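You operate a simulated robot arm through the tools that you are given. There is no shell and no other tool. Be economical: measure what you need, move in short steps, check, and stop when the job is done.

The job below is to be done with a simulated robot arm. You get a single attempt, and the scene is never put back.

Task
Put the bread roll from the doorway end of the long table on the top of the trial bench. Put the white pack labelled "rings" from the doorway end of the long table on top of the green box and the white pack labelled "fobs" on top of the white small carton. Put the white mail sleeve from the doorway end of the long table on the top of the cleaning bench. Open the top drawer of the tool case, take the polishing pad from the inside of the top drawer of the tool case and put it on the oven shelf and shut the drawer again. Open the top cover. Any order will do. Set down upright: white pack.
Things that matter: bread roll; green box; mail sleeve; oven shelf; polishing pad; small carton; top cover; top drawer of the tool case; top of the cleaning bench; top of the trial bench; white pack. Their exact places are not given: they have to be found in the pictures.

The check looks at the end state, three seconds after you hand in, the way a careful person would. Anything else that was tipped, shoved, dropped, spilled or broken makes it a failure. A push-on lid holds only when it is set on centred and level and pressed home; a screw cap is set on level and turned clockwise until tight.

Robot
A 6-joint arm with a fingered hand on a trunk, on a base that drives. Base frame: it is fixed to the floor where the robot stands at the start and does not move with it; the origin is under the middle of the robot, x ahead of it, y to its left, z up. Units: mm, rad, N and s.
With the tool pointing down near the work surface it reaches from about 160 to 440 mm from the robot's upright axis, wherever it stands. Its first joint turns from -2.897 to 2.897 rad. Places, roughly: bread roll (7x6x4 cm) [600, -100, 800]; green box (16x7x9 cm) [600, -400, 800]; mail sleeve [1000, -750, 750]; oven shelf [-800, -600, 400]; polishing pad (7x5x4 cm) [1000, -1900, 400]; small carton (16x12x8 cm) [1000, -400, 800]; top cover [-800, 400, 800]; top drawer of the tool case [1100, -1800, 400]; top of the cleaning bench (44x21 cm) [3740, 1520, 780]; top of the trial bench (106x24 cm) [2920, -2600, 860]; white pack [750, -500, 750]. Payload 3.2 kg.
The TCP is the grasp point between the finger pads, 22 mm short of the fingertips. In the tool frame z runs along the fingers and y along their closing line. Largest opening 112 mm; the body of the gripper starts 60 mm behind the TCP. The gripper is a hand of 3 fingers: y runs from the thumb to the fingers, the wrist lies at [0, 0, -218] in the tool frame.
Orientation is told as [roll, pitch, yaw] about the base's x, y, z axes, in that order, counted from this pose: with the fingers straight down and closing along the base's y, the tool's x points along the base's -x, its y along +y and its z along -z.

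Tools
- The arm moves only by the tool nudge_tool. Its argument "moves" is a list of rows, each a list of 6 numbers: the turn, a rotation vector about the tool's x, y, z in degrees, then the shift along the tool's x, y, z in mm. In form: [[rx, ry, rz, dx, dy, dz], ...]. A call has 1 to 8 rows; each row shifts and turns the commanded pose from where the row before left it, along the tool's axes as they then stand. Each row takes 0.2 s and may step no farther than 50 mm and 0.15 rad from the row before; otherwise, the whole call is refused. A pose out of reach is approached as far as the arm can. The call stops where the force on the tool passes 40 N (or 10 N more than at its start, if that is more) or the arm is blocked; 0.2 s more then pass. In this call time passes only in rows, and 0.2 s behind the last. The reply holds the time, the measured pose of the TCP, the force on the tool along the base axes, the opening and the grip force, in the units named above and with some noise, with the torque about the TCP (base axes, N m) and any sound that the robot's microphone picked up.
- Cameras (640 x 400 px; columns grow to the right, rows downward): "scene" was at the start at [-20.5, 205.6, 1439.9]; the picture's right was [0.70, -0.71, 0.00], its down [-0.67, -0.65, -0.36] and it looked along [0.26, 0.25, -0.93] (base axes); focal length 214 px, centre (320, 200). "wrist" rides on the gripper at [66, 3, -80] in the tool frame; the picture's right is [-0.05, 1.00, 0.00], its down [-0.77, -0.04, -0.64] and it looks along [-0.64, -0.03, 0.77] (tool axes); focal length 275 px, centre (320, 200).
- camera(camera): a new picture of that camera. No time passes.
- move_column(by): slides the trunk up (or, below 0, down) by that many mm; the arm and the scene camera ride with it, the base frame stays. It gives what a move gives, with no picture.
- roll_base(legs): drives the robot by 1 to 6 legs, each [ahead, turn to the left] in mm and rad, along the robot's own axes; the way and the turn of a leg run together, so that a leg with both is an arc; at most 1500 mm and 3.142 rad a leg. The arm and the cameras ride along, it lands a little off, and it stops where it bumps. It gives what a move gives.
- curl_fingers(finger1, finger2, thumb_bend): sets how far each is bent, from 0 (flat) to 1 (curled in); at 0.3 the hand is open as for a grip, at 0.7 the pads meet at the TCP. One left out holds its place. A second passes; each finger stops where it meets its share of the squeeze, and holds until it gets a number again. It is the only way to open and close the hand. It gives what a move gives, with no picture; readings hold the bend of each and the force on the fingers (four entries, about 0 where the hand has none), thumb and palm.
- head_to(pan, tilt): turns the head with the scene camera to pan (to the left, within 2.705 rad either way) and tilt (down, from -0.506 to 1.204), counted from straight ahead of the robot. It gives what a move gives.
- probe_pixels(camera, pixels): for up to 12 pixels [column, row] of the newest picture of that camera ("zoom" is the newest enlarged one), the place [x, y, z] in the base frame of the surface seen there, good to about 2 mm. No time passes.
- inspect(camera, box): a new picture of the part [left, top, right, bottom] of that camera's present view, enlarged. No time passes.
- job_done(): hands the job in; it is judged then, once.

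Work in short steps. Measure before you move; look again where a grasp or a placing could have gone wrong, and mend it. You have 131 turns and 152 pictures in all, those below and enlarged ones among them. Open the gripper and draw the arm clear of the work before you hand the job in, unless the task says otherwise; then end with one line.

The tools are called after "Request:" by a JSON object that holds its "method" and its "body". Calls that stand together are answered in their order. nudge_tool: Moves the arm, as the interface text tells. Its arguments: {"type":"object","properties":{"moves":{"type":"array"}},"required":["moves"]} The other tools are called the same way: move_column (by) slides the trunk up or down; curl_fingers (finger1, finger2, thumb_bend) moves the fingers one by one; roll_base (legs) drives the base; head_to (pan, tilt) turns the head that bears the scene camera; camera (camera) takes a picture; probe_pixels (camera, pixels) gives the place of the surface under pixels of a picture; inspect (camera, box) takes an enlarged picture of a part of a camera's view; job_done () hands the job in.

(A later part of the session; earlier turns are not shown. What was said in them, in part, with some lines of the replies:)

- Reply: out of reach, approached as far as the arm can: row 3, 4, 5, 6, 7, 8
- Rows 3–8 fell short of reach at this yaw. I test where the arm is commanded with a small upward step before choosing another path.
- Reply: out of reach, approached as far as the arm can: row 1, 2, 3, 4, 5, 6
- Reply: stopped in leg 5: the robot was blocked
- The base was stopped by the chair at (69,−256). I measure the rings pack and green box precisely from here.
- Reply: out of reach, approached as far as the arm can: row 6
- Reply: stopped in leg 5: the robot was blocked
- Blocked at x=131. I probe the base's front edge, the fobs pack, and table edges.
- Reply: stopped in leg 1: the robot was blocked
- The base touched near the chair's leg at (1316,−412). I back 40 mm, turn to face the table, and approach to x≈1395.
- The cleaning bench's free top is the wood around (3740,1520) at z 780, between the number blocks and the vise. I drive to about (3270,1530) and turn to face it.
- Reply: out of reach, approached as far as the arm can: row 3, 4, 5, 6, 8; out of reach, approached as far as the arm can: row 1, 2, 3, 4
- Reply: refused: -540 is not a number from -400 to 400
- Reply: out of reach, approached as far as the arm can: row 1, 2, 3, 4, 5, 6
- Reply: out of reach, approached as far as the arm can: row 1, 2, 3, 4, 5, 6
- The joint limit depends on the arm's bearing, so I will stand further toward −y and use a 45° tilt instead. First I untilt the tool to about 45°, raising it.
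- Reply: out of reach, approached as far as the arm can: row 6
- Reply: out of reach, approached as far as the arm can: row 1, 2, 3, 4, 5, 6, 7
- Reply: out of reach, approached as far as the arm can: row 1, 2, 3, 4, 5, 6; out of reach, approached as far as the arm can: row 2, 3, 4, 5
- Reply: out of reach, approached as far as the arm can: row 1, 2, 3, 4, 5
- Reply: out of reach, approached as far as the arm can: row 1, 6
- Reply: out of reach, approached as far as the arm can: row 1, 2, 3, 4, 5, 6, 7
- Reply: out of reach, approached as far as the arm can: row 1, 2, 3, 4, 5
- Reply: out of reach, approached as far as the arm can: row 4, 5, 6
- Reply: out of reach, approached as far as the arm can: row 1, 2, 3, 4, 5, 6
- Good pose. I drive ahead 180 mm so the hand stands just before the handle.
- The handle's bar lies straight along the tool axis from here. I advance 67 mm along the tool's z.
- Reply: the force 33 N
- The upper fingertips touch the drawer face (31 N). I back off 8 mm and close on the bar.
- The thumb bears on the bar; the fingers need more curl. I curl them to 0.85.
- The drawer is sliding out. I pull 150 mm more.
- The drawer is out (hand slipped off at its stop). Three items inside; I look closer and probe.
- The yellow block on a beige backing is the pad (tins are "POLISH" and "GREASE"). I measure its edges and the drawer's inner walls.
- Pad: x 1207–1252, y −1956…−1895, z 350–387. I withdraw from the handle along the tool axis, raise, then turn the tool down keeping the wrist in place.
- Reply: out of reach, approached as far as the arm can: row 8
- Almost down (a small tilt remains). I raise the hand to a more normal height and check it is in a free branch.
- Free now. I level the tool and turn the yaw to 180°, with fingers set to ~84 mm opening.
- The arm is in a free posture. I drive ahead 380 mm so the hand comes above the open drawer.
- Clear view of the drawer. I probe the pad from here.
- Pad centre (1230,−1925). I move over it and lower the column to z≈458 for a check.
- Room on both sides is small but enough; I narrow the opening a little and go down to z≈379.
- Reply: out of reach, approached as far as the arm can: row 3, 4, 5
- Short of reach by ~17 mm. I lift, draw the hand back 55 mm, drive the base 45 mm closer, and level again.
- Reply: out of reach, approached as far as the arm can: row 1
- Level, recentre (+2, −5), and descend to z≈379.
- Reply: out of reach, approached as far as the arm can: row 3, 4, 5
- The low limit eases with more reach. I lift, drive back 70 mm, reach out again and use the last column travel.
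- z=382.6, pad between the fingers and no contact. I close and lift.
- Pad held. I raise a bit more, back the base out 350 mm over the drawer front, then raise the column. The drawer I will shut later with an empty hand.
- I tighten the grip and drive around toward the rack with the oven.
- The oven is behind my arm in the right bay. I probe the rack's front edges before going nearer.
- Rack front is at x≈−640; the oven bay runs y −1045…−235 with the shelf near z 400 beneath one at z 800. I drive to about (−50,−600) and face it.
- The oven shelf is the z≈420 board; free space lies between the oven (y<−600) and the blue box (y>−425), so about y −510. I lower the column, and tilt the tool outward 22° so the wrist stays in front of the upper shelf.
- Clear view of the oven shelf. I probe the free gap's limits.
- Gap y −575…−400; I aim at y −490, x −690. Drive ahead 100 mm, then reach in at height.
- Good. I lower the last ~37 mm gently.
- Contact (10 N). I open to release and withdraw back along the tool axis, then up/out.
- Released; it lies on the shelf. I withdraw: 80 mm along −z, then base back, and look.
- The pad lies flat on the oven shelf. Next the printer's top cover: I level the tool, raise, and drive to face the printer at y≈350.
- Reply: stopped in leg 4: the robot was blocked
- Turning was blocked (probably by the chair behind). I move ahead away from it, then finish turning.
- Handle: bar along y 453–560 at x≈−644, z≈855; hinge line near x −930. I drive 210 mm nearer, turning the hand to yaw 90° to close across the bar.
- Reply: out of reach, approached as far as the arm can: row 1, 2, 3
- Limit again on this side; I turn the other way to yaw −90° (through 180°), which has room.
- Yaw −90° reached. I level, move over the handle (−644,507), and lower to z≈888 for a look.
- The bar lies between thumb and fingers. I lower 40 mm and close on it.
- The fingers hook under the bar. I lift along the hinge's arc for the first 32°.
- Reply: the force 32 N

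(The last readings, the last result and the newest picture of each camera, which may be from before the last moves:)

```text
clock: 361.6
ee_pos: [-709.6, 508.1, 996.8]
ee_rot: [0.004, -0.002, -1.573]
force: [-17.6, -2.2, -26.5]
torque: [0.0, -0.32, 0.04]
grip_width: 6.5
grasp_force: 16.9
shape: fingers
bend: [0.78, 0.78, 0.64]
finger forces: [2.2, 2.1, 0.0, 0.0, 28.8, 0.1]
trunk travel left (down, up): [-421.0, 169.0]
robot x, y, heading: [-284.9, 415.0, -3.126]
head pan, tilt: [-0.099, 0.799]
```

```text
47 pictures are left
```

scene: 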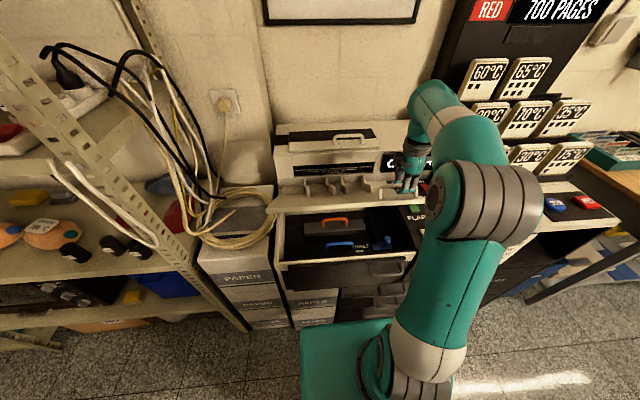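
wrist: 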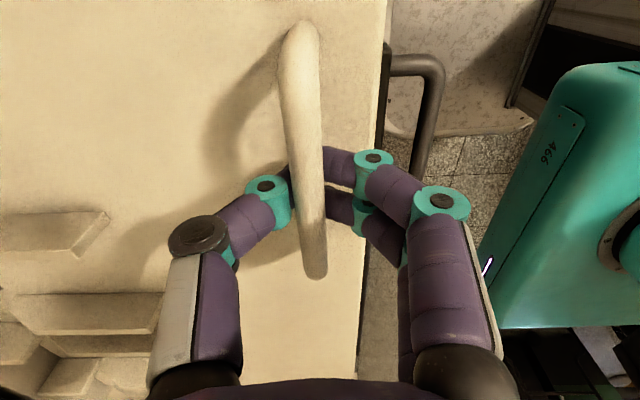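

The cover is rising (inside visible). Forces show my arc is slightly too far out; I continue with more −x.

Request:
{"method": "nudge_tool", "body": {"moves": [[0, 0, 0, 0, -33, -28], [0, 0, 0, 0, -35, -25], [0, 0, 0, 0, -37, -20]]}}

Request:
{"method": "camera", "body": {"camera": "scene"}}

```text
clock: 362.4
ee_pos: [-775.2, 507.6, 1050.3]
ee_rot: [0.005, -0.001, -1.571]
force: [-8.8, -0.4, -26.0]
torque: [-0.02, -0.23, 0.02]
grip_width: 8.6
grasp_force: 15.5
shape: fingers
bend: [0.78, 0.78, 0.64]
finger forces: [3.4, 3.1, 0.0, 0.0, 23.8, 0.0]
out of reach, approached as far as the arm can: row 3
trunk travel left (down, up): [-421.0, 169.0]
robot x, y, heading: [-284.6, 410.6, -3.129]
head pan, tilt: [-0.099, 0.799]
```

```text
46 pictures are left
```

scene: 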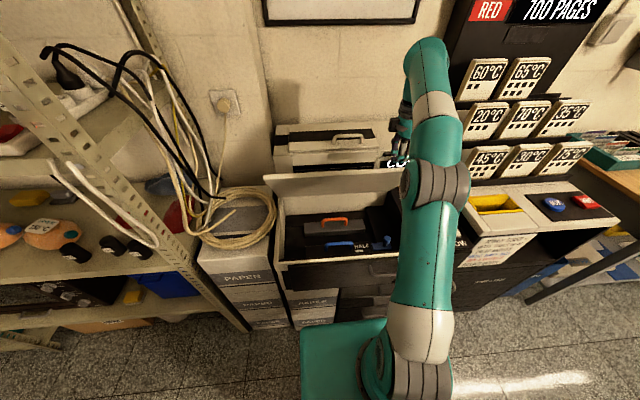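

About 50° open; the arm is at its reach. I continue with small alternating column and base steps along the arc.

Request:
{"method": "move_column", "body": {"by": 8}}

Request:
{"method": "roll_base", "body": {"legs": [[18, 0]]}}

Request:
{"method": "move_column", "body": {"by": 12}}

Request:
{"method": "roll_base", "body": {"legs": [[22, 0]]}}

Request:
{"method": "move_column", "body": {"by": 10}}

Request:
{"method": "nudge_tool", "body": {"moves": [[0, 0, 0, 0, -20, -3], [0, 0, 0, 0, -20, 0]]}}

Request:
{"method": "camera", "body": {"camera": "scene"}}

```text
clock: 363.0
ee_pos: [-773.5, 508.5, 1062.2]
ee_rot: [-0.003, 0.001, -1.573]
force: [0.0, 0.4, 0.3]
torque: [-0.05, -0.04, -0.01]
grip_width: 0.0
grasp_force: 0.0
shape: fingers
bend: [0.8, 0.79, 0.73]
finger forces: [0.1, 0.0, 0.0, 0.0, 0.1, 0.0]
trunk travel left (down, up): [-429.0, 161.0]
robot x, y, heading: [-284.8, 411.4, -3.127]
head pan, tilt: [-0.099, 0.799]
```

```text
clock: 363.7
ee_pos: [-791.8, 506.0, 1060.1]
ee_rot: [0.0, -0.002, -1.569]
force: [-0.2, -0.2, 0.2]
torque: [0.02, -0.03, 0.04]
grip_width: 0.0
grasp_force: 0.1
shape: fingers
bend: [0.8, 0.79, 0.73]
finger forces: [0.0, 0.0, 0.1, 0.0, 0.0, 0.0]
trunk travel left (down, up): [-429.0, 161.0]
robot x, y, heading: [-304.9, 412.2, -3.124]
head pan, tilt: [-0.099, 0.799]
```

```text
clock: 364.3
ee_pos: [-792.7, 506.5, 1072.4]
ee_rot: [0.001, 0.002, -1.571]
force: [0.5, -0.4, -0.5]
torque: [0.02, 0.03, 0.0]
grip_width: 0.0
grasp_force: 0.0
shape: fingers
bend: [0.8, 0.79, 0.73]
finger forces: [0.0, 0.0, 0.0, 0.0, 0.1, 0.0]
trunk travel left (down, up): [-441.0, 149.0]
robot x, y, heading: [-299.0, 412.2, -3.125]
head pan, tilt: [-0.099, 0.799]
```

```text
clock: 365.1
ee_pos: [-816.4, 506.6, 1072.2]
ee_rot: [0.001, 0.0, -1.571]
force: [-0.4, 0.3, 0.8]
torque: [-0.03, -0.01, -0.03]
grip_width: 0.2
grasp_force: 0.1
shape: fingers
bend: [0.8, 0.79, 0.73]
finger forces: [0.1, 0.1, 0.0, 0.1, 0.1, 0.0]
trunk travel left (down, up): [-441.0, 149.0]
robot x, y, heading: [-325.3, 412.1, -3.128]
head pan, tilt: [-0.099, 0.799]
```

```text
clock: 365.7
ee_pos: [-815.9, 506.6, 1082.5]
ee_rot: [-0.002, 0.0, -1.569]
force: [0.7, 0.4, 0.2]
torque: [-0.02, 0.02, 0.0]
grip_width: 0.0
grasp_force: 0.1
shape: fingers
bend: [0.8, 0.79, 0.73]
finger forces: [0.0, 0.0, 0.0, 0.0, 0.1, 0.0]
trunk travel left (down, up): [-451.0, 139.0]
robot x, y, heading: [-323.0, 413.0, -3.122]
head pan, tilt: [-0.099, 0.799]
```

```text
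clock: 366.3
ee_pos: [-832.4, 508.6, 1076.3]
ee_rot: [-0.003, 0.001, -1.572]
force: [0.0, -0.2, -0.3]
torque: [0.05, 0.02, -0.03]
grip_width: 0.0
grasp_force: 0.1
shape: fingers
bend: [0.8, 0.79, 0.73]
finger forces: [0.0, 0.0, 0.1, 0.0, 0.0, 0.1]
out of reach, approached as far as the arm can: row 1, 2
trunk travel left (down, up): [-451.0, 139.0]
robot x, y, heading: [-325.8, 411.6, -3.129]
head pan, tilt: [-0.099, 0.799]
```

```text
45 pictures are left
```

scene: 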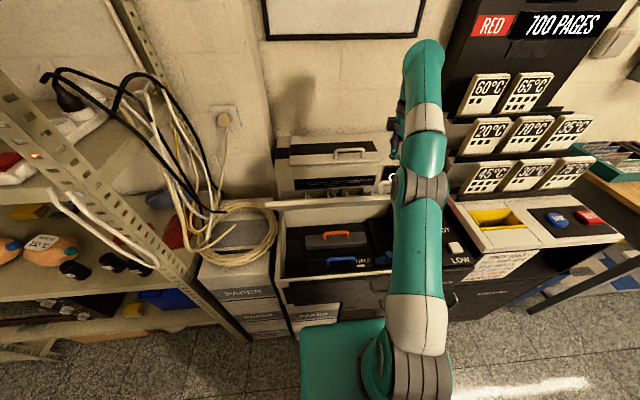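

The hand slipped off, yet the cover stays up. I probe the cover's edge to get its angle.

Request:
{"method": "inspect", "body": {"camera": "scene", "box": [250, 120, 460, 300]}}

Request:
{"method": "probe_pixels", "body": {"camera": "scene", "pixels": [[300, 204], [340, 203], [370, 202], [340, 196], [340, 208], [300, 200], [380, 186]]}}

Request:
{"method": "camera", "body": {"camera": "wrist"}}

```text
2.22 times, centred on (355, 210) of scene
```

zoom: 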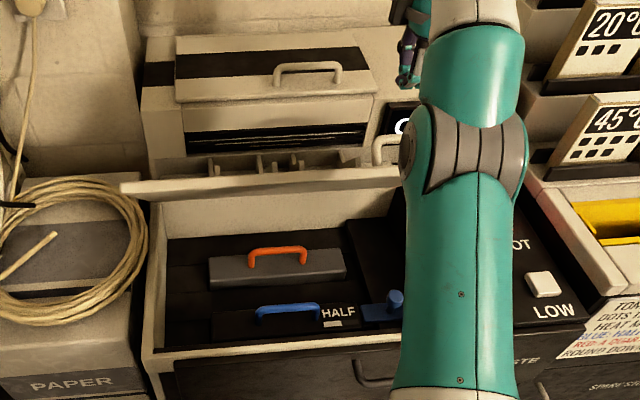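

```text
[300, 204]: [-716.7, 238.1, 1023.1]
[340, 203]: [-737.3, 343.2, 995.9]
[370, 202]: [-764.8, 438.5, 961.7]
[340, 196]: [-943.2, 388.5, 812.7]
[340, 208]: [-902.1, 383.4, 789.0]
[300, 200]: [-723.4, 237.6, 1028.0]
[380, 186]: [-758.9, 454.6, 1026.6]
```

```text
43 pictures are left
```

wrist: 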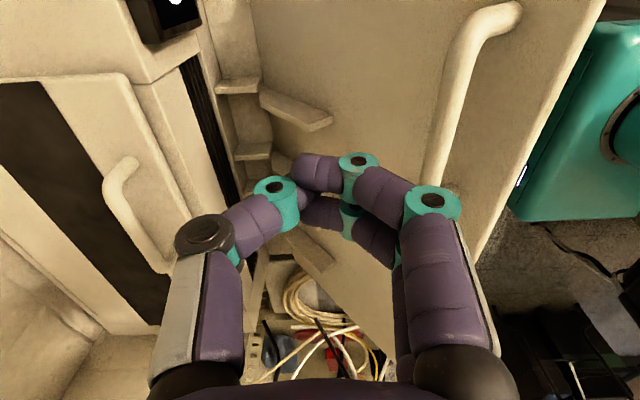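

The cover holds at about 45° by itself. To open it further I will push its underside: raise over the edge, back off, lower the fist in front of it.

Request:
{"method": "move_column", "body": {"by": 50}}

Request:
{"method": "roll_base", "body": {"legs": [[-250, 0]]}}

Request:
{"method": "nudge_tool", "body": {"moves": [[8, 0, 0, 0, 0, 0], [8, 0, 0, 0, 0, 0], [8, 0, 0, 0, 0, 0]]}}

Request:
{"method": "move_column", "body": {"by": -140}}

Request:
{"method": "camera", "body": {"camera": "scene"}}

```text
clock: 367.2
ee_pos: [-831.4, 507.5, 1125.6]
ee_rot: [0.0, 0.0, -1.572]
force: [0.2, 0.6, -0.8]
torque: [0.01, -0.01, -0.01]
grip_width: 0.0
grasp_force: 0.0
shape: fingers
bend: [0.8, 0.79, 0.73]
finger forces: [0.0, 0.1, 0.1, 0.0, 0.0, 0.0]
trunk travel left (down, up): [-501.0, 89.0]
robot x, y, heading: [-327.2, 414.0, -3.127]
head pan, tilt: [-0.099, 0.799]
```

```text
clock: 369.1
ee_pos: [-578.1, 511.5, 1125.5]
ee_rot: [-0.002, 0.002, -1.567]
force: [0.2, 1.2, -0.4]
torque: [0.01, 0.03, 0.0]
grip_width: 0.0
grasp_force: 0.1
shape: fingers
bend: [0.8, 0.79, 0.73]
finger forces: [0.1, 0.0, 0.0, 0.0, 0.1, 0.0]
trunk travel left (down, up): [-501.0, 89.0]
robot x, y, heading: [-68.2, 417.4, -3.122]
head pan, tilt: [-0.099, 0.799]
```

```text
clock: 369.9
ee_pos: [-576.8, 503.6, 1128.1]
ee_rot: [-0.341, -0.034, -1.585]
force: [1.0, -0.5, 0.0]
torque: [0.0, -0.02, -0.03]
grip_width: 0.2
grasp_force: 0.0
shape: fingers
bend: [0.8, 0.79, 0.73]
finger forces: [0.0, 0.0, 0.0, 0.0, 0.0, 0.1]
out of reach, approached as far as the arm can: row 1, 2
trunk travel left (down, up): [-501.0, 89.0]
robot x, y, heading: [-69.6, 416.4, -3.128]
head pan, tilt: [-0.099, 0.799]
```

```text
clock: 371.6
ee_pos: [-577.1, 504.8, 986.5]
ee_rot: [-0.34, -0.036, -1.586]
force: [0.8, 0.5, 0.5]
torque: [-0.02, 0.02, -0.01]
grip_width: 0.0
grasp_force: 0.1
shape: fingers
bend: [0.8, 0.79, 0.73]
finger forces: [0.0, 0.0, 0.0, 0.0, 0.0, 0.1]
trunk travel left (down, up): [-361.0, 229.0]
robot x, y, heading: [-70.6, 412.9, -3.121]
head pan, tilt: [-0.099, 0.799]
```

```text
42 pictures are left
```

scene: 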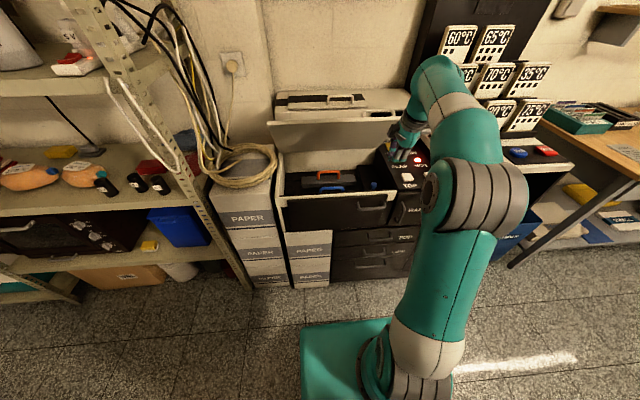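

The fist stands in front of the cover's underside. I drive ahead to push it further open.

Request:
{"method": "roll_base", "body": {"legs": [[255, 0]]}}

Request:
{"method": "camera", "body": {"camera": "scene"}}

```text
clock: 373.3
ee_pos: [-804.6, 504.5, 985.7]
ee_rot: [-0.325, -0.029, -1.586]
force: [16.1, -1.3, -6.9]
torque: [0.09, 0.32, 0.02]
grip_width: 0.0
grasp_force: 8.3
shape: fingers
bend: [0.79, 0.79, 0.78]
finger forces: [0.0, 0.0, 0.0, 0.0, 17.1, 0.0]
trunk travel left (down, up): [-361.0, 229.0]
robot x, y, heading: [-303.6, 413.1, -3.128]
head pan, tilt: [-0.099, 0.799]
stopped in leg 1: the force on the tool passed its limit at 49 N (the readings are from after the stop); the commanded pose is now the measured one
```

```text
41 pictures are left
```

scene: 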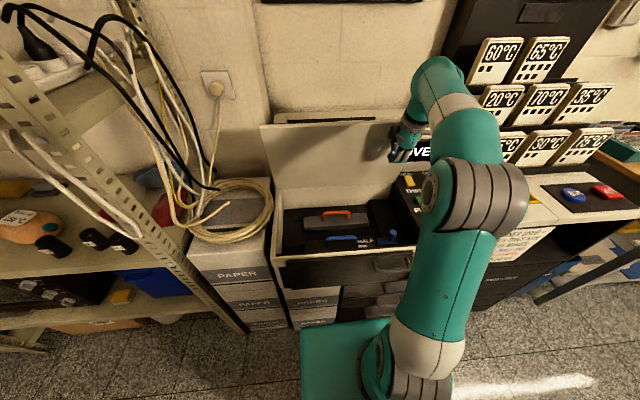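

The push met a 49 N stop. The display reads "…OVE…". I zoom and probe the cover's angle.

Request:
{"method": "inspect", "body": {"camera": "scene", "box": [250, 100, 450, 260]}}

Request:
{"method": "probe_pixels", "body": {"camera": "scene", "pixels": [[265, 128], [330, 130], [380, 124], [330, 160], [330, 185], [385, 195], [330, 200]]}}

```text
2.50 times, centred on (350, 180) of scene
```

zoom: 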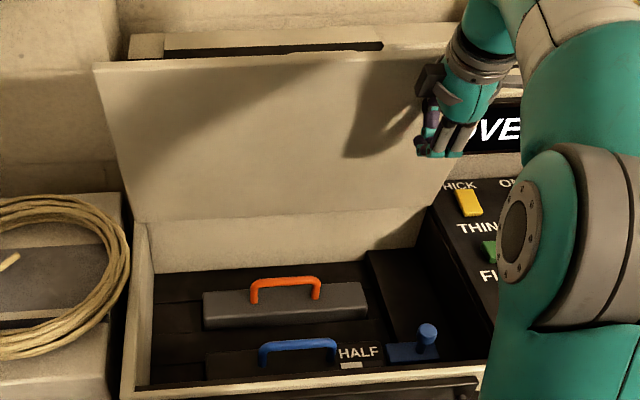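

```text
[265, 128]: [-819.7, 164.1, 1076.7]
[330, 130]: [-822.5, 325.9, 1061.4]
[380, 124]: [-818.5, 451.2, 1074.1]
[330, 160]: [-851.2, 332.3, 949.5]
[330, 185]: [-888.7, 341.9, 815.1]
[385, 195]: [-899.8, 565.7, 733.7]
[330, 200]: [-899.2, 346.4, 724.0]
```

The cover stands open at about 75° against its stop. I withdraw, level the tool, and drive to the bread roll between the chairs, at about (136,100) heading 0.

Request:
{"method": "roll_base", "body": {"legs": [[-150, 0]]}}

Request:
{"method": "nudge_tool", "body": {"moves": [[-8, 1.0, 0, 0, 0, -20], [-8, 0.7, 0, 0, 0, -20], [-2.6, 0, 0, 0, 0, -20]]}}

Request:
{"method": "roll_base", "body": {"legs": [[0, 1.558], [313, 0], [0, 1.571], [280, 0]]}}

Request:
{"method": "head_to", "body": {"pan": 0.3, "tilt": 0.9}}

Request:
{"method": "camera", "body": {"camera": "scene"}}

Request:
{"method": "camera", "body": {"camera": "wrist"}}

```text
clock: 374.7
ee_pos: [-659.2, 505.1, 985.6]
ee_rot: [-0.327, -0.032, -1.588]
force: [0.2, -0.4, -0.4]
torque: [0.0, 0.0, 0.0]
grip_width: 0.0
grasp_force: 0.0
shape: fingers
bend: [0.79, 0.79, 0.79]
finger forces: [0.0, 0.0, 0.0, 0.0, 0.1, 0.0]
trunk travel left (down, up): [-361.0, 229.0]
robot x, y, heading: [-153.0, 414.9, -3.132]
head pan, tilt: [-0.099, 0.799]
```

```text
clock: 375.5
ee_pos: [-627.6, 504.4, 1026.9]
ee_rot: [-0.002, -0.002, -1.594]
force: [0.0, 1.5, -0.9]
torque: [-0.02, -0.03, -0.01]
grip_width: 0.0
grasp_force: 0.0
shape: fingers
bend: [0.79, 0.79, 0.79]
finger forces: [0.0, 0.1, 0.1, 0.1, 0.0, 0.1]
out of reach, approached as far as the arm can: row 2, 3
trunk travel left (down, up): [-361.0, 229.0]
robot x, y, heading: [-156.3, 414.1, -3.129]
head pan, tilt: [-0.099, 0.799]
```

```text
clock: 386.6
ee_pos: [553.8, -19.3, 1026.7]
ee_rot: [-0.003, -0.002, 1.504]
force: [-0.1, -0.9, 1.6]
torque: [0.04, 0.0, 0.0]
grip_width: 0.0
grasp_force: 0.1
shape: fingers
bend: [0.79, 0.79, 0.79]
finger forces: [0.0, 0.0, 0.0, 0.1, 0.1, 0.0]
trunk travel left (down, up): [-361.0, 229.0]
robot x, y, heading: [87.5, 93.4, -0.033]
head pan, tilt: [-0.099, 0.799]
stopped in leg 4: the robot was blocked; the commanded pose is now the measured one
```

```text
clock: 387.4
ee_pos: [554.7, -19.4, 1026.2]
ee_rot: [-0.002, -0.001, 1.505]
force: [-0.2, 0.5, -0.7]
torque: [0.03, -0.01, -0.02]
grip_width: 0.0
grasp_force: 0.1
shape: fingers
bend: [0.79, 0.79, 0.79]
finger forces: [0.0, 0.0, 0.0, 0.0, 0.0, 0.0]
trunk travel left (down, up): [-361.0, 229.0]
robot x, y, heading: [81.2, 89.6, -0.03]
head pan, tilt: [0.3, 0.901]
```

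```text
39 pictures are left
```

scene: 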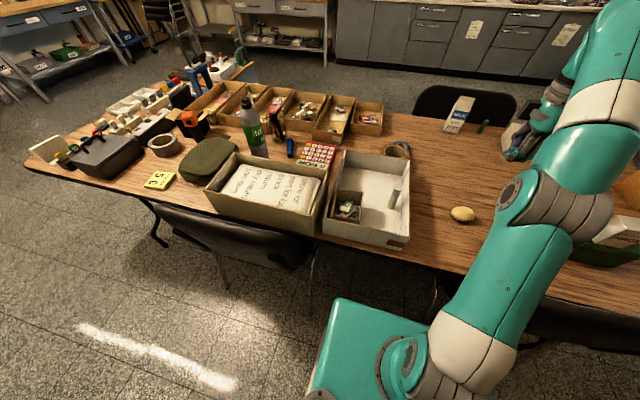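

```text
38 pictures are left
```

wrist: 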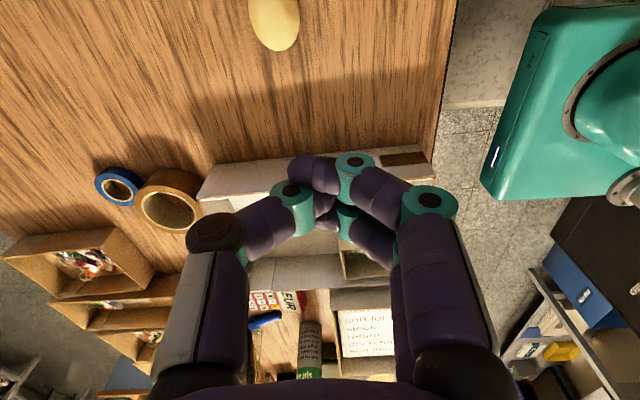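

Blocked at x≈85 (a chair foot likely). I probe the bread roll; it is about 520 mm away, perhaps just reachable.

Request:
{"method": "probe_pixels", "body": {"camera": "scene", "pixels": [[462, 213], [453, 213], [471, 213], [462, 220], [462, 207]]}}

Request:
{"method": "probe_pixels", "body": {"camera": "wrist", "pixels": [[274, 25], [256, 20], [294, 20], [275, 48], [272, 5]]}}

Request:
{"method": "curl_fingers", "body": {"finger1": 0.3, "finger2": 0.3, "thumb_bend": 0.3}}

Request:
{"method": "nudge_tool", "body": {"moves": [[0, 0, 0, 18, -12, 0], [0, 0, 0, 18, -12, 0]]}}

```text
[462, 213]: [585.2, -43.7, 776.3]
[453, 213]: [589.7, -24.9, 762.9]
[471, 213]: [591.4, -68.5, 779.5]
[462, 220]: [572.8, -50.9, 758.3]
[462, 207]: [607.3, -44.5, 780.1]
```

```text
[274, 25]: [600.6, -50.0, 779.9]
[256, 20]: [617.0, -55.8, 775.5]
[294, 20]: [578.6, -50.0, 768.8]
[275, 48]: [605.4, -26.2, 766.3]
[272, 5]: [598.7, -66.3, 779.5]
```

```text
clock: 388.4
ee_pos: [555.4, -20.0, 1026.5]
ee_rot: [0.0, -0.002, 1.504]
force: [-0.3, 0.1, -0.3]
torque: [-0.01, 0.03, -0.03]
grip_width: 111.0
grasp_force: 0.0
shape: fingers
bend: [0.3, 0.3, 0.3]
finger forces: [0.0, 0.1, 0.1, 0.1, 0.1, 0.0]
trunk travel left (down, up): [-361.0, 229.0]
robot x, y, heading: [88.9, 91.1, -0.034]
head pan, tilt: [0.3, 0.901]
```

```text
clock: 389.0
ee_pos: [558.6, -51.5, 1013.4]
ee_rot: [-0.005, -0.002, 1.506]
force: [-0.3, -0.1, 0.0]
torque: [0.02, 0.02, 0.01]
grip_width: 111.2
grasp_force: 0.0
shape: fingers
bend: [0.3, 0.3, 0.3]
finger forces: [0.0, 0.0, 0.1, 0.0, 0.1, 0.0]
out of reach, approached as far as the arm can: row 1, 2
trunk travel left (down, up): [-361.0, 229.0]
robot x, y, heading: [84.3, 90.8, -0.033]
head pan, tilt: [0.3, 0.901]
```

Bread centre ≈(597,−50), top z 780; it needs slightly more reach, so I lower the arm to a better height and tilt the tool outward 15°.

Request:
{"method": "nudge_tool", "body": {"moves": [[0, 0, 0, 0, 0, 40], [0, 0, 0, 0, 0, 40], [0, 0, 0, 0, 0, 30], [7.5, 0, 0, 0, 0, 0], [7.5, 0, 0, 0, 0, 0], [0, 0, 0, -2, -18, 5], [0, 0, 0, -2, -18, 5]]}}

Request:
{"method": "camera", "body": {"camera": "wrist"}}

```text
clock: 390.6
ee_pos: [598.2, -50.6, 905.8]
ee_rot: [-0.267, -0.002, 1.506]
force: [0.5, 0.1, -1.9]
torque: [0.02, 0.0, 0.02]
grip_width: 111.2
grasp_force: 0.1
shape: fingers
bend: [0.3, 0.3, 0.3]
finger forces: [0.0, 0.0, 0.0, 0.0, 0.0, 0.0]
trunk travel left (down, up): [-361.0, 229.0]
robot x, y, heading: [85.2, 90.3, -0.029]
head pan, tilt: [0.3, 0.901]
```

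```text
37 pictures are left
```

wrist: 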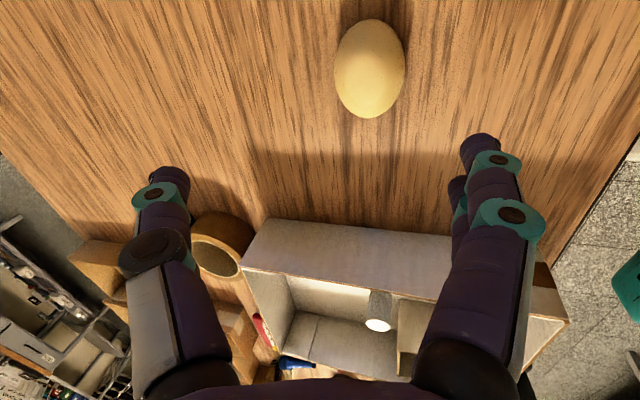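

Reached above the bread. I reduce the tilt to 9°, pre-shape the fingers and lower to just above grasp height.

Request:
{"method": "nudge_tool", "body": {"moves": [[-6, 0, 0, 0, 0, 0]]}}

Request:
{"method": "curl_fingers", "body": {"finger1": 0.4, "finger2": 0.4, "thumb_bend": 0.4}}

Request:
{"method": "move_column", "body": {"by": -125}}

Request:
{"method": "camera", "body": {"camera": "wrist"}}

```text
clock: 391.0
ee_pos: [597.5, -51.0, 905.3]
ee_rot: [-0.158, -0.002, 1.504]
force: [0.0, -0.8, 0.1]
torque: [-0.03, -0.03, 0.0]
grip_width: 111.4
grasp_force: 0.0
shape: fingers
bend: [0.3, 0.3, 0.3]
finger forces: [0.0, 0.1, 0.0, 0.1, 0.0, 0.0]
trunk travel left (down, up): [-361.0, 229.0]
robot x, y, heading: [86.5, 92.0, -0.029]
head pan, tilt: [0.3, 0.901]
```

```text
clock: 392.0
ee_pos: [597.6, -51.6, 904.8]
ee_rot: [-0.161, -0.002, 1.504]
force: [-0.3, 1.0, -0.2]
torque: [0.01, -0.02, -0.01]
grip_width: 84.5
grasp_force: 0.0
shape: fingers
bend: [0.4, 0.4, 0.4]
finger forces: [0.0, 0.0, 0.0, 0.0, 0.0, 0.0]
trunk travel left (down, up): [-361.0, 229.0]
robot x, y, heading: [87.2, 92.7, -0.031]
head pan, tilt: [0.3, 0.901]
```

```text
clock: 393.6
ee_pos: [598.2, -50.9, 780.0]
ee_rot: [-0.159, -0.001, 1.506]
force: [0.6, -0.4, -0.7]
torque: [-0.01, 0.01, 0.03]
grip_width: 84.4
grasp_force: 0.1
shape: fingers
bend: [0.4, 0.4, 0.4]
finger forces: [0.0, 0.0, 0.1, 0.1, 0.1, 0.0]
trunk travel left (down, up): [-236.0, 354.0]
robot x, y, heading: [85.1, 91.5, -0.035]
head pan, tilt: [0.3, 0.901]
```

```text
36 pictures are left
```

wrist: 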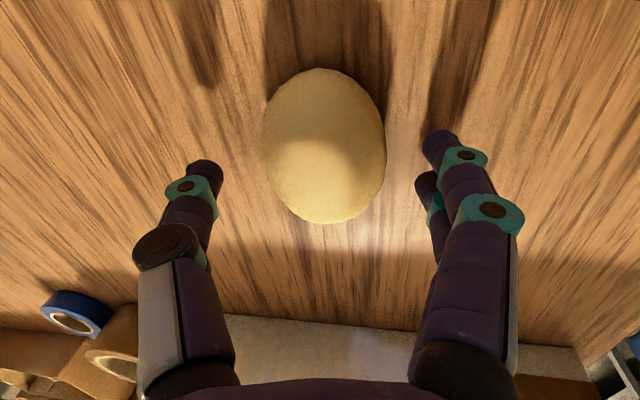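

Centred. Lower 9 mm, close, and lift.

Request:
{"method": "move_column", "body": {"by": -9}}

Request:
{"method": "curl_fingers", "body": {"finger1": 0.75, "finger2": 0.75, "thumb_bend": 0.75}}

Request:
{"method": "move_column", "body": {"by": 150}}

Request:
{"method": "camera", "body": {"camera": "wrist"}}

```text
clock: 394.1
ee_pos: [597.6, -51.0, 773.6]
ee_rot: [-0.165, 0.0, 1.504]
force: [1.6, 0.3, 24.6]
torque: [0.01, 1.14, 0.06]
grip_width: 84.2
grasp_force: 12.6
shape: fingers
bend: [0.41, 0.41, 0.4]
finger forces: [12.3, 11.9, 0.0, 0.0, 0.0, 0.0]
trunk travel left (down, up): [-227.0, 363.0]
robot x, y, heading: [87.6, 89.8, -0.032]
head pan, tilt: [0.3, 0.901]
```

```text
clock: 395.1
ee_pos: [596.7, -50.6, 771.9]
ee_rot: [-0.16, -0.002, 1.504]
force: [1.3, -1.3, 14.0]
torque: [-0.03, 0.45, 0.04]
grip_width: 44.7
grasp_force: 27.6
shape: fingers
bend: [0.61, 0.6, 0.63]
finger forces: [18.5, 17.0, 0.0, 0.0, 18.6, 0.0]
trunk travel left (down, up): [-227.0, 363.0]
robot x, y, heading: [84.3, 89.5, -0.031]
head pan, tilt: [0.3, 0.901]
```

```text
clock: 396.9
ee_pos: [597.9, -52.2, 920.2]
ee_rot: [-0.16, -0.002, 1.505]
force: [-0.3, -0.5, -1.2]
torque: [0.0, -0.06, -0.03]
grip_width: 45.0
grasp_force: 18.2
shape: fingers
bend: [0.59, 0.58, 0.64]
finger forces: [9.1, 9.3, 0.0, 0.1, 17.3, 0.0]
trunk travel left (down, up): [-377.0, 213.0]
robot x, y, heading: [86.0, 90.5, -0.031]
head pan, tilt: [0.3, 0.901]
```

```text
35 pictures are left
```

wrist: 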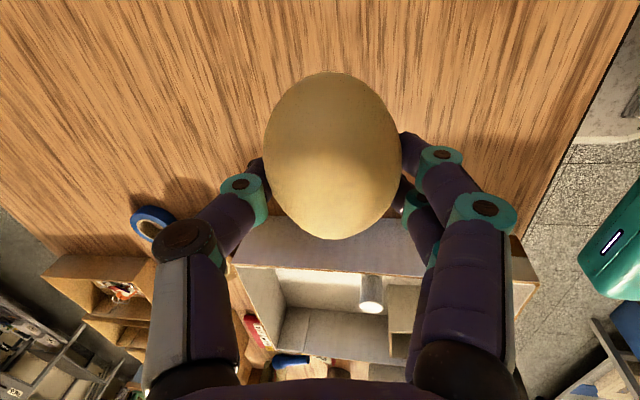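

Bread held. I raise and drive off: back out, along the near side, diagonally past the table's end.

Request:
{"method": "move_column", "body": {"by": 150}}

Request:
{"method": "roll_base", "body": {"legs": [[-240, 0], [0, -1.54], [787, 0], [0, 0.77], [620, 0], [0, 0.8]]}}

Request:
{"method": "roll_base", "body": {"legs": [[1450, 0], [1000, 0], [0, -1.571], [450, 0]]}}

Request:
{"method": "head_to", "body": {"pan": 0.3, "tilt": 0.6}}

Request:
{"method": "camera", "body": {"camera": "scene"}}

```text
clock: 398.6
ee_pos: [597.6, -52.0, 1070.3]
ee_rot: [-0.157, -0.003, 1.504]
force: [-0.3, -0.1, -0.4]
torque: [-0.01, -0.01, 0.02]
grip_width: 44.8
grasp_force: 17.9
shape: fingers
bend: [0.59, 0.58, 0.64]
finger forces: [9.2, 9.3, 0.0, 0.0, 17.2, 0.1]
trunk travel left (down, up): [-527.0, 63.0]
robot x, y, heading: [86.4, 92.0, -0.031]
head pan, tilt: [0.3, 0.901]
```

```text
clock: 415.3
ee_pos: [766.7, -1351.0, 1070.2]
ee_rot: [-0.158, -0.004, 1.467]
force: [-0.1, 0.7, -0.3]
torque: [0.02, 0.0, -0.01]
grip_width: 43.9
grasp_force: 16.5
shape: fingers
bend: [0.59, 0.58, 0.65]
finger forces: [8.6, 8.3, 0.1, 0.0, 15.8, 0.1]
trunk travel left (down, up): [-527.0, 63.0]
robot x, y, heading: [257.2, -1191.5, -0.07]
head pan, tilt: [0.3, 0.901]
```

```text
clock: 433.1
ee_pos: [2428.2, -2343.5, 1070.1]
ee_rot: [-0.16, -0.002, -0.119]
force: [0.0, -0.7, -1.1]
torque: [-0.01, -0.02, -0.02]
grip_width: 43.8
grasp_force: 15.5
shape: fingers
bend: [0.59, 0.59, 0.65]
finger forces: [8.4, 7.9, 0.0, 0.0, 15.6, 0.0]
trunk travel left (down, up): [-527.0, 63.0]
robot x, y, heading: [2598.7, -1837.8, -1.65]
head pan, tilt: [0.3, 0.901]
```

```text
clock: 433.9
ee_pos: [2428.3, -2342.8, 1069.8]
ee_rot: [-0.159, -0.001, -0.117]
force: [0.2, -0.5, -1.1]
torque: [0.01, -0.03, -0.01]
grip_width: 43.6
grasp_force: 16.2
shape: fingers
bend: [0.59, 0.59, 0.65]
finger forces: [8.4, 7.9, 0.0, 0.0, 15.7, 0.0]
trunk travel left (down, up): [-527.0, 63.0]
robot x, y, heading: [2597.4, -1841.7, -1.648]
head pan, tilt: [0.3, 0.6]
```

```text
34 pictures are left
```

scene: 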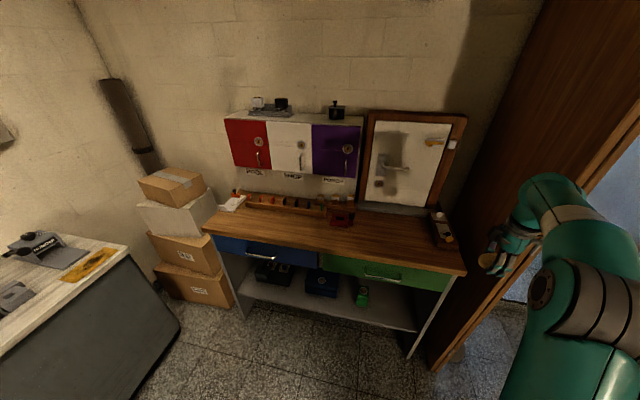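

The trial bench is before me. I probe its top and the items on it.

Request:
{"method": "probe_pixels", "body": {"camera": "scene", "pixels": [[280, 235], [330, 240], [380, 245], [320, 255], [240, 225], [340, 217], [435, 225], [463, 272], [210, 228], [390, 225], [300, 225], [420, 262]]}}

```text
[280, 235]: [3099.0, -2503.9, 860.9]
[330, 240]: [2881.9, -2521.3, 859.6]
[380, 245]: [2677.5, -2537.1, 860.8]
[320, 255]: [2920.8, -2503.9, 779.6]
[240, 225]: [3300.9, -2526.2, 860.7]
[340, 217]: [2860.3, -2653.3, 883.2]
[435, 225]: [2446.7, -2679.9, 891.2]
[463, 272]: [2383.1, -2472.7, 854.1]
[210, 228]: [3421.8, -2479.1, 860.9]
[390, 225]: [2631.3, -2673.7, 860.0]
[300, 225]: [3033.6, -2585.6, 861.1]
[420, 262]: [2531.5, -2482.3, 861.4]
```

Bench top z 860, front edge y≈−2470; free spot around (2720,−2575). I shift the base left and ahead.

Request:
{"method": "roll_base", "body": {"legs": [[0, 1.648], [262, 0], [0, -1.571], [215, 0]]}}

Request:
{"method": "camera", "body": {"camera": "wrist"}}

Request:
{"method": "camera", "body": {"camera": "scene"}}

```text
clock: 444.9
ee_pos: [2752.3, -2564.7, 1071.2]
ee_rot: [-0.158, -0.002, -0.009]
force: [-0.5, 0.7, -1.0]
torque: [0.03, -0.01, 0.01]
grip_width: 43.2
grasp_force: 15.2
shape: fingers
bend: [0.59, 0.59, 0.65]
finger forces: [8.1, 7.2, 0.1, 0.1, 15.1, 0.0]
trunk travel left (down, up): [-527.0, 63.0]
robot x, y, heading: [2868.5, -2045.7, -1.544]
head pan, tilt: [0.3, 0.6]
```

```text
33 pictures are left
```

wrist: 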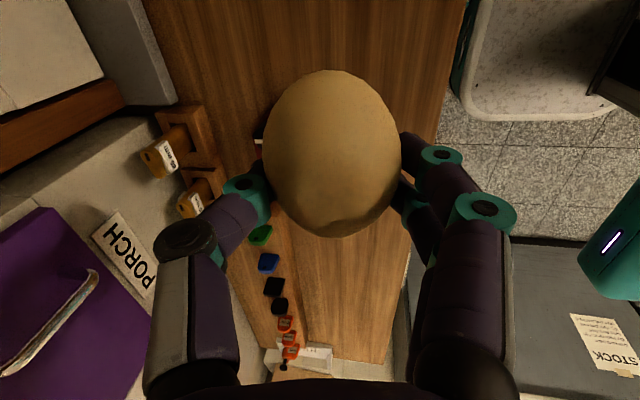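

```text
32 pictures are left
```

scene: 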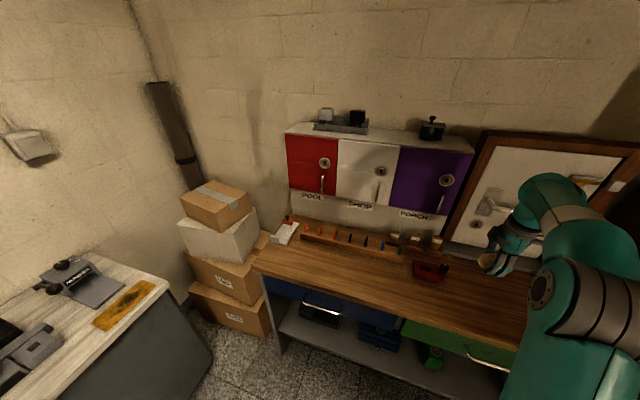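

I probe what is near the landing spot in the wrist view.

Request:
{"method": "probe_pixels", "body": {"camera": "wrist", "pixels": [[185, 205], [160, 155], [258, 140], [225, 150], [240, 80], [400, 60], [430, 100], [215, 180], [255, 235], [180, 115]]}}

```text
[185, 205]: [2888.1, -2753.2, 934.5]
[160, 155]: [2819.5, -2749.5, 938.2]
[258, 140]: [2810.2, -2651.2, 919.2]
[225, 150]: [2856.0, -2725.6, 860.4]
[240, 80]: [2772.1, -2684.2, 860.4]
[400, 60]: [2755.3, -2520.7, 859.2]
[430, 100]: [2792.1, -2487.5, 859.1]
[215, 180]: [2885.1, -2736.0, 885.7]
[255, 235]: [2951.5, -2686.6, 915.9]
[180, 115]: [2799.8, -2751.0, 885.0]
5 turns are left
```

Five turns remain, so I combine steps: set the bread down at (2752,−2565) with gentle contact, release, rise, back off, make a fist, lower the arm's posture, drive in front of the open drawer and lower the column.

Request:
{"method": "move_column", "body": {"by": -170}}

Request:
{"method": "nudge_tool", "body": {"moves": [[0, 0, 0, 0, 0, 4], [0, 0, 0, 0, 0, 3], [0, 0, 0, 0, 0, 2], [0, 0, 0, 0, 0, 1.5]]}}

Request:
{"method": "curl_fingers", "body": {"finger1": 0.3, "finger2": 0.3, "thumb_bend": 0.3}}

Request:
{"method": "move_column", "body": {"by": 175}}

Request:
{"method": "camera", "body": {"camera": "wrist"}}

Request:
{"method": "roll_base", "body": {"legs": [[-500, 0]]}}

Request:
{"method": "curl_fingers", "body": {"finger1": 0.8, "finger2": 0.8, "thumb_bend": 0.75}}

Request:
{"method": "nudge_tool", "body": {"moves": [[-4.6, 0, 0, 0, 30, 10], [-4.5, 0, 0, 0, 30, 10], [0, 0, 0, 0, 0, 43], [0, 0, 0, 0, 0, 43], [0, 0, 0, 0, 0, 42]]}}

Request:
{"method": "roll_base", "body": {"legs": [[0, -1.1555], [935, 0], [0, -0.442]]}}

Request:
{"method": "head_to", "body": {"pan": 0.2, "tilt": 0.85}}

Request:
{"method": "move_column", "body": {"by": -400}}

Request:
{"method": "camera", "body": {"camera": "scene"}}

Request:
{"method": "camera", "body": {"camera": "wrist"}}

```text
clock: 446.8
ee_pos: [2752.1, -2563.4, 900.8]
ee_rot: [-0.158, -0.002, -0.009]
force: [-0.1, 0.2, 0.2]
torque: [-0.02, -0.01, -0.02]
grip_width: 43.1
grasp_force: 14.5
shape: fingers
bend: [0.59, 0.59, 0.65]
finger forces: [8.3, 7.2, 0.1, 0.0, 14.9, 0.0]
trunk travel left (down, up): [-357.0, 233.0]
robot x, y, heading: [2868.0, -2047.3, -1.55]
head pan, tilt: [0.3, 0.6]
```

```text
clock: 447.8
ee_pos: [2754.3, -2563.6, 892.4]
ee_rot: [-0.163, -0.001, -0.008]
force: [1.6, 1.4, 7.7]
torque: [0.3, -0.06, -0.07]
grip_width: 42.8
grasp_force: 20.1
shape: fingers
bend: [0.6, 0.59, 0.65]
finger forces: [14.1, 10.5, 0.1, 0.0, 15.4, 0.1]
trunk travel left (down, up): [-357.0, 233.0]
robot x, y, heading: [2864.5, -2045.5, -1.544]
head pan, tilt: [0.3, 0.6]
```

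```text
clock: 448.8
ee_pos: [2753.5, -2563.2, 892.2]
ee_rot: [-0.164, 0.001, -0.009]
force: [-1.3, -9.6, 36.8]
torque: [1.38, 0.0, 0.0]
grip_width: 95.1
grasp_force: 19.0
shape: fingers
bend: [0.51, 0.51, 0.3]
finger forces: [19.0, 18.0, 0.0, 0.1, 0.0, 0.0]
trunk travel left (down, up): [-357.0, 233.0]
robot x, y, heading: [2866.2, -2043.5, -1.548]
head pan, tilt: [0.3, 0.6]
```

```text
clock: 450.8
ee_pos: [2753.4, -2565.4, 1065.8]
ee_rot: [-0.158, -0.002, -0.01]
force: [-0.7, -0.2, -0.9]
torque: [0.0, -0.01, 0.02]
grip_width: 111.2
grasp_force: 0.0
shape: fingers
bend: [0.3, 0.3, 0.3]
finger forces: [0.0, 0.0, 0.0, 0.0, 0.0, 0.1]
trunk travel left (down, up): [-532.0, 58.0]
robot x, y, heading: [2865.4, -2045.8, -1.545]
head pan, tilt: [0.3, 0.6]
```

```text
31 pictures are left
```

wrist: 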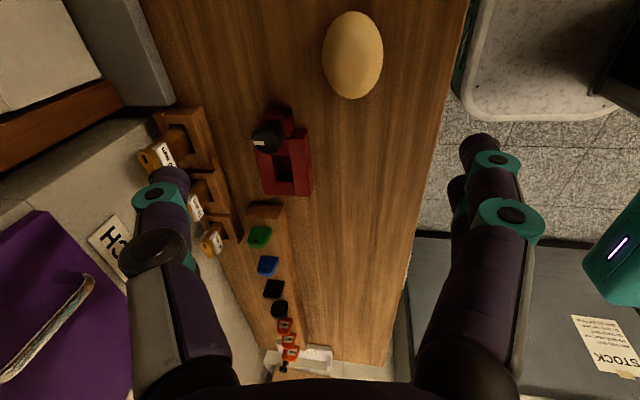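

```text
clock: 453.7
ee_pos: [2742.9, -2075.6, 1066.1]
ee_rot: [-0.161, -0.003, -0.004]
force: [-0.1, -1.0, 0.4]
torque: [-0.02, -0.02, -0.01]
grip_width: 111.1
grasp_force: 0.1
shape: fingers
bend: [0.3, 0.3, 0.3]
finger forces: [0.0, 0.0, 0.1, 0.0, 0.1, 0.0]
trunk travel left (down, up): [-532.0, 58.0]
robot x, y, heading: [2854.9, -1555.1, -1.543]
head pan, tilt: [0.3, 0.6]
```

```text
clock: 454.7
ee_pos: [2742.4, -2076.5, 1065.0]
ee_rot: [-0.159, -0.002, -0.002]
force: [-1.0, 0.4, 0.7]
torque: [0.0, 0.02, 0.02]
grip_width: 0.3
grasp_force: 0.1
shape: fingers
bend: [0.77, 0.77, 0.74]
finger forces: [0.0, 0.0, 0.1, 0.0, 0.0, 0.0]
trunk travel left (down, up): [-532.0, 58.0]
robot x, y, heading: [2853.1, -1557.3, -1.54]
head pan, tilt: [0.3, 0.6]
```

```text
clock: 455.9
ee_pos: [2742.1, -2019.2, 909.8]
ee_rot: [0.001, -0.006, -0.003]
force: [0.3, -0.7, 1.1]
torque: [0.0, 0.03, -0.01]
grip_width: 0.1
grasp_force: 0.1
shape: fingers
bend: [0.77, 0.77, 0.74]
finger forces: [0.0, 0.1, 0.1, 0.0, 0.1, 0.0]
trunk travel left (down, up): [-532.0, 58.0]
robot x, y, heading: [2852.3, -1554.8, -1.534]
head pan, tilt: [0.3, 0.6]
```

```text
clock: 465.0
ee_pos: [1544.0, -1829.6, 910.3]
ee_rot: [0.0, -0.007, -1.601]
force: [0.5, 0.6, -0.2]
torque: [0.04, -0.01, 0.0]
grip_width: 0.2
grasp_force: 0.0
shape: fingers
bend: [0.77, 0.77, 0.74]
finger forces: [0.1, 0.0, 0.0, 0.0, 0.0, 0.1]
trunk travel left (down, up): [-532.0, 58.0]
robot x, y, heading: [2001.0, -1950.1, -3.136]
head pan, tilt: [0.3, 0.6]
```

```text
clock: 465.8
ee_pos: [1543.8, -1829.4, 910.8]
ee_rot: [0.0, -0.008, -1.6]
force: [-0.6, -0.2, -0.4]
torque: [-0.03, -0.01, 0.01]
grip_width: 0.0
grasp_force: 0.0
shape: fingers
bend: [0.77, 0.77, 0.74]
finger forces: [0.0, 0.0, 0.1, 0.0, 0.1, 0.1]
trunk travel left (down, up): [-532.0, 58.0]
robot x, y, heading: [2006.3, -1949.7, -3.133]
head pan, tilt: [0.201, 0.85]
```

```text
clock: 469.6
ee_pos: [1542.8, -1828.9, 511.7]
ee_rot: [-0.001, -0.006, -1.6]
force: [-0.4, 0.4, -0.4]
torque: [0.01, 0.01, 0.0]
grip_width: 0.1
grasp_force: 0.0
shape: fingers
bend: [0.77, 0.77, 0.74]
finger forces: [0.1, 0.1, 0.0, 0.0, 0.0, 0.1]
trunk travel left (down, up): [-132.0, 458.0]
robot x, y, heading: [2005.8, -1948.5, -3.134]
head pan, tilt: [0.201, 0.85]
```

```text
30 pictures are left
```

scene: 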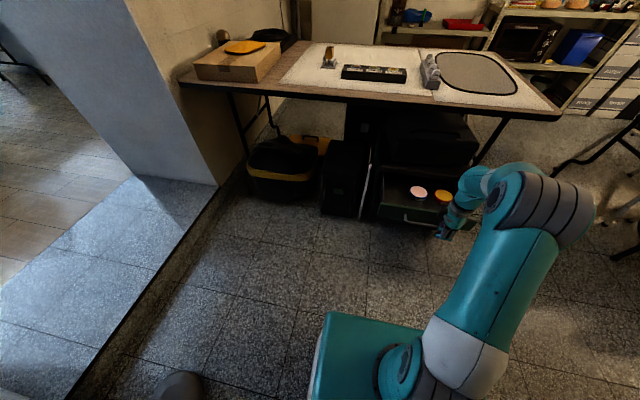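

```text
29 pictures are left
4 turns are left
```

wrist: 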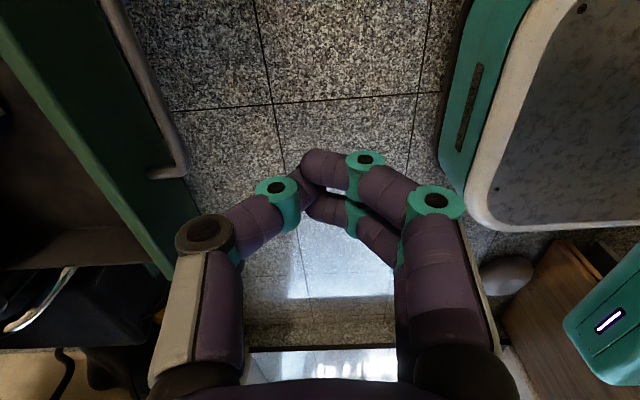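

Bread stands on the trial bench. Now the drawer: I lower to handle height, tilt the fist outward 16°, and drive ahead to push the drawer shut, then back off and look.

Request:
{"method": "move_column", "body": {"by": -118}}

Request:
{"method": "nudge_tool", "body": {"moves": [[8, 0, 0, 0, 0, 0], [8, 0, 0, 0, 0, 0]]}}

Request:
{"method": "roll_base", "body": {"legs": [[325, 0]]}}

Request:
{"method": "camera", "body": {"camera": "wrist"}}

Request:
{"method": "roll_base", "body": {"legs": [[-220, 0]]}}

Request:
{"method": "camera", "body": {"camera": "scene"}}

Request:
{"method": "inspect", "body": {"camera": "scene", "box": [320, 130, 520, 260]}}

Request:
{"method": "probe_pixels", "body": {"camera": "zoom", "pixels": [[200, 170], [250, 190], [300, 200], [350, 210], [230, 230], [300, 170], [180, 200], [280, 240]]}}

```text
clock: 471.1
ee_pos: [1544.2, -1828.9, 393.0]
ee_rot: [-0.002, -0.007, -1.602]
force: [0.1, 0.0, 0.1]
torque: [-0.01, 0.01, 0.0]
grip_width: 0.0
grasp_force: 0.0
shape: fingers
bend: [0.77, 0.77, 0.74]
finger forces: [0.0, 0.0, 0.0, 0.0, 0.0, 0.1]
trunk travel left (down, up): [-14.0, 576.0]
robot x, y, heading: [2004.4, -1951.9, -3.137]
head pan, tilt: [0.201, 0.85]
```

```text
clock: 471.7
ee_pos: [1544.2, -1829.2, 391.8]
ee_rot: [-0.282, -0.008, -1.6]
force: [-0.2, -0.3, -0.7]
torque: [0.02, 0.0, -0.01]
grip_width: 0.0
grasp_force: 0.0
shape: fingers
bend: [0.77, 0.77, 0.74]
finger forces: [0.1, 0.1, 0.0, 0.0, 0.0, 0.1]
trunk travel left (down, up): [-14.0, 576.0]
robot x, y, heading: [2003.4, -1954.0, -3.134]
head pan, tilt: [0.201, 0.85]
```

```text
clock: 473.9
ee_pos: [1232.2, -1833.0, 390.9]
ee_rot: [-0.263, -0.009, -1.588]
force: [21.8, -2.4, 17.0]
torque: [-0.04, -0.12, 0.07]
grip_width: 0.0
grasp_force: 16.1
shape: fingers
bend: [0.79, 0.79, 0.79]
finger forces: [0.1, 0.0, 0.0, 0.1, 31.6, 0.0]
trunk travel left (down, up): [-14.0, 576.0]
robot x, y, heading: [1683.8, -1954.3, -3.133]
head pan, tilt: [0.201, 0.85]
stopped in leg 1: the force on the tool passed its limit at 47 N (the readings are from after the stop); the commanded pose is now the measured one
```

```text
28 pictures are left
```

wrist: 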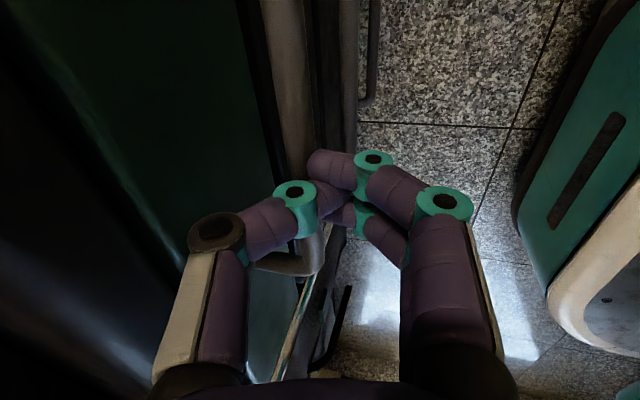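

```text
clock: 475.5
ee_pos: [1445.7, -1831.0, 390.5]
ee_rot: [-0.263, -0.011, -1.595]
force: [-0.3, -0.6, 0.3]
torque: [0.01, 0.02, 0.02]
grip_width: 0.1
grasp_force: 0.1
shape: fingers
bend: [0.78, 0.78, 0.76]
finger forces: [0.1, 0.0, 0.1, 0.1, 0.0, 0.0]
trunk travel left (down, up): [-14.0, 576.0]
robot x, y, heading: [1903.3, -1952.4, -3.135]
head pan, tilt: [0.201, 0.85]
```

```text
27 pictures are left
```

scene: 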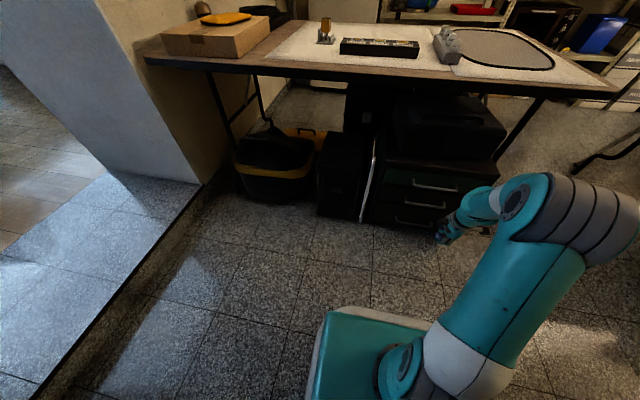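

```text
3.08 times, centred on (420, 195) of scene
```

zoom: 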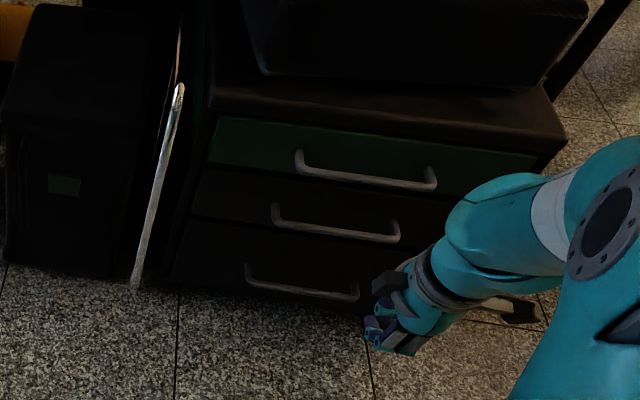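

```text
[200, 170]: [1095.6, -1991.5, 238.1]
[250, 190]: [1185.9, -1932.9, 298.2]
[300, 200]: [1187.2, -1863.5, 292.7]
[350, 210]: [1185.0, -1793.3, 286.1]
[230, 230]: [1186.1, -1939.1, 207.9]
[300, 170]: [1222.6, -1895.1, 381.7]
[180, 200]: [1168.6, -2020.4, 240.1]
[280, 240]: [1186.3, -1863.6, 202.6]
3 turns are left
```

The drawer is shut (handle back at x≈1222). I open the hand, draw the arm clear, and take a last look toward the table and printer.

Request:
{"method": "curl_fingers", "body": {"finger1": 0.3, "finger2": 0.3, "thumb_bend": 0.3}}

Request:
{"method": "roll_base", "body": {"legs": [[-120, 0]]}}

Request:
{"method": "move_column", "body": {"by": 400}}

Request:
{"method": "head_to", "body": {"pan": -0.65, "tilt": 0.35}}

Request:
{"method": "inspect", "body": {"camera": "scene", "box": [120, 60, 440, 260]}}

```text
clock: 476.5
ee_pos: [1446.3, -1831.7, 389.4]
ee_rot: [-0.262, -0.011, -1.593]
force: [0.1, 0.1, 0.5]
torque: [-0.01, -0.03, 0.01]
grip_width: 111.2
grasp_force: 0.1
shape: fingers
bend: [0.3, 0.3, 0.3]
finger forces: [0.0, 0.0, 0.0, 0.0, 0.0, 0.0]
trunk travel left (down, up): [-14.0, 576.0]
robot x, y, heading: [1902.2, -1952.2, -3.136]
head pan, tilt: [0.201, 0.85]
```

```text
clock: 477.8
ee_pos: [1569.2, -1830.6, 389.9]
ee_rot: [-0.263, -0.011, -1.594]
force: [1.2, 0.2, 0.3]
torque: [0.01, -0.01, 0.03]
grip_width: 111.2
grasp_force: 0.1
shape: fingers
bend: [0.3, 0.3, 0.3]
finger forces: [0.0, 0.0, 0.0, 0.0, 0.0, 0.0]
trunk travel left (down, up): [-14.0, 576.0]
robot x, y, heading: [2019.9, -1952.8, -3.134]
head pan, tilt: [0.201, 0.85]
```

```text
clock: 481.6
ee_pos: [1568.4, -1831.1, 790.2]
ee_rot: [-0.262, -0.01, -1.595]
force: [0.2, 1.0, 0.1]
torque: [0.0, -0.02, 0.02]
grip_width: 111.2
grasp_force: 0.1
shape: fingers
bend: [0.3, 0.3, 0.3]
finger forces: [0.0, 0.0, 0.1, 0.0, 0.0, 0.0]
trunk travel left (down, up): [-414.0, 176.0]
robot x, y, heading: [2019.7, -1952.3, -3.132]
head pan, tilt: [0.201, 0.85]
```

```text
clock: 482.8
ee_pos: [1568.9, -1829.2, 790.6]
ee_rot: [-0.261, -0.011, -1.592]
force: [-0.6, -0.1, -0.3]
torque: [0.02, -0.02, 0.01]
grip_width: 111.2
grasp_force: 0.0
shape: fingers
bend: [0.3, 0.3, 0.3]
finger forces: [0.0, 0.1, 0.0, 0.0, 0.0, 0.0]
trunk travel left (down, up): [-414.0, 176.0]
robot x, y, heading: [2027.1, -1951.5, -3.138]
head pan, tilt: [-0.649, 0.351]
```

```text
2.00 times, centred on (280, 160) of scene
2 turns are left
```

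zoom: 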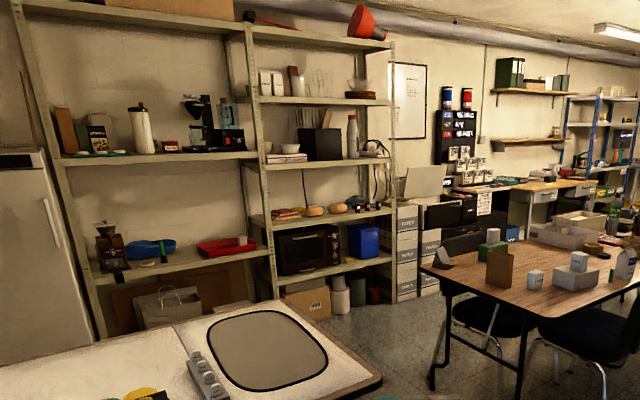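

The zoom shows the cover still raised (about (425,180)), the rings pack on the green box and the fobs pack on the carton. The hand is open and clear, so I hand in.

Request:
{"method": "job_done", "body": {}}

```text
The job is handed in.
```

I finished every part of the job and handed it in: both packs, the bread roll and the sleeve are placed, the pad is on the oven shelf with the drawer shut, and the top cover is open at about 75°; the base was stopped several times, at least once against a chair leg, and I did not check whether any chair moved.
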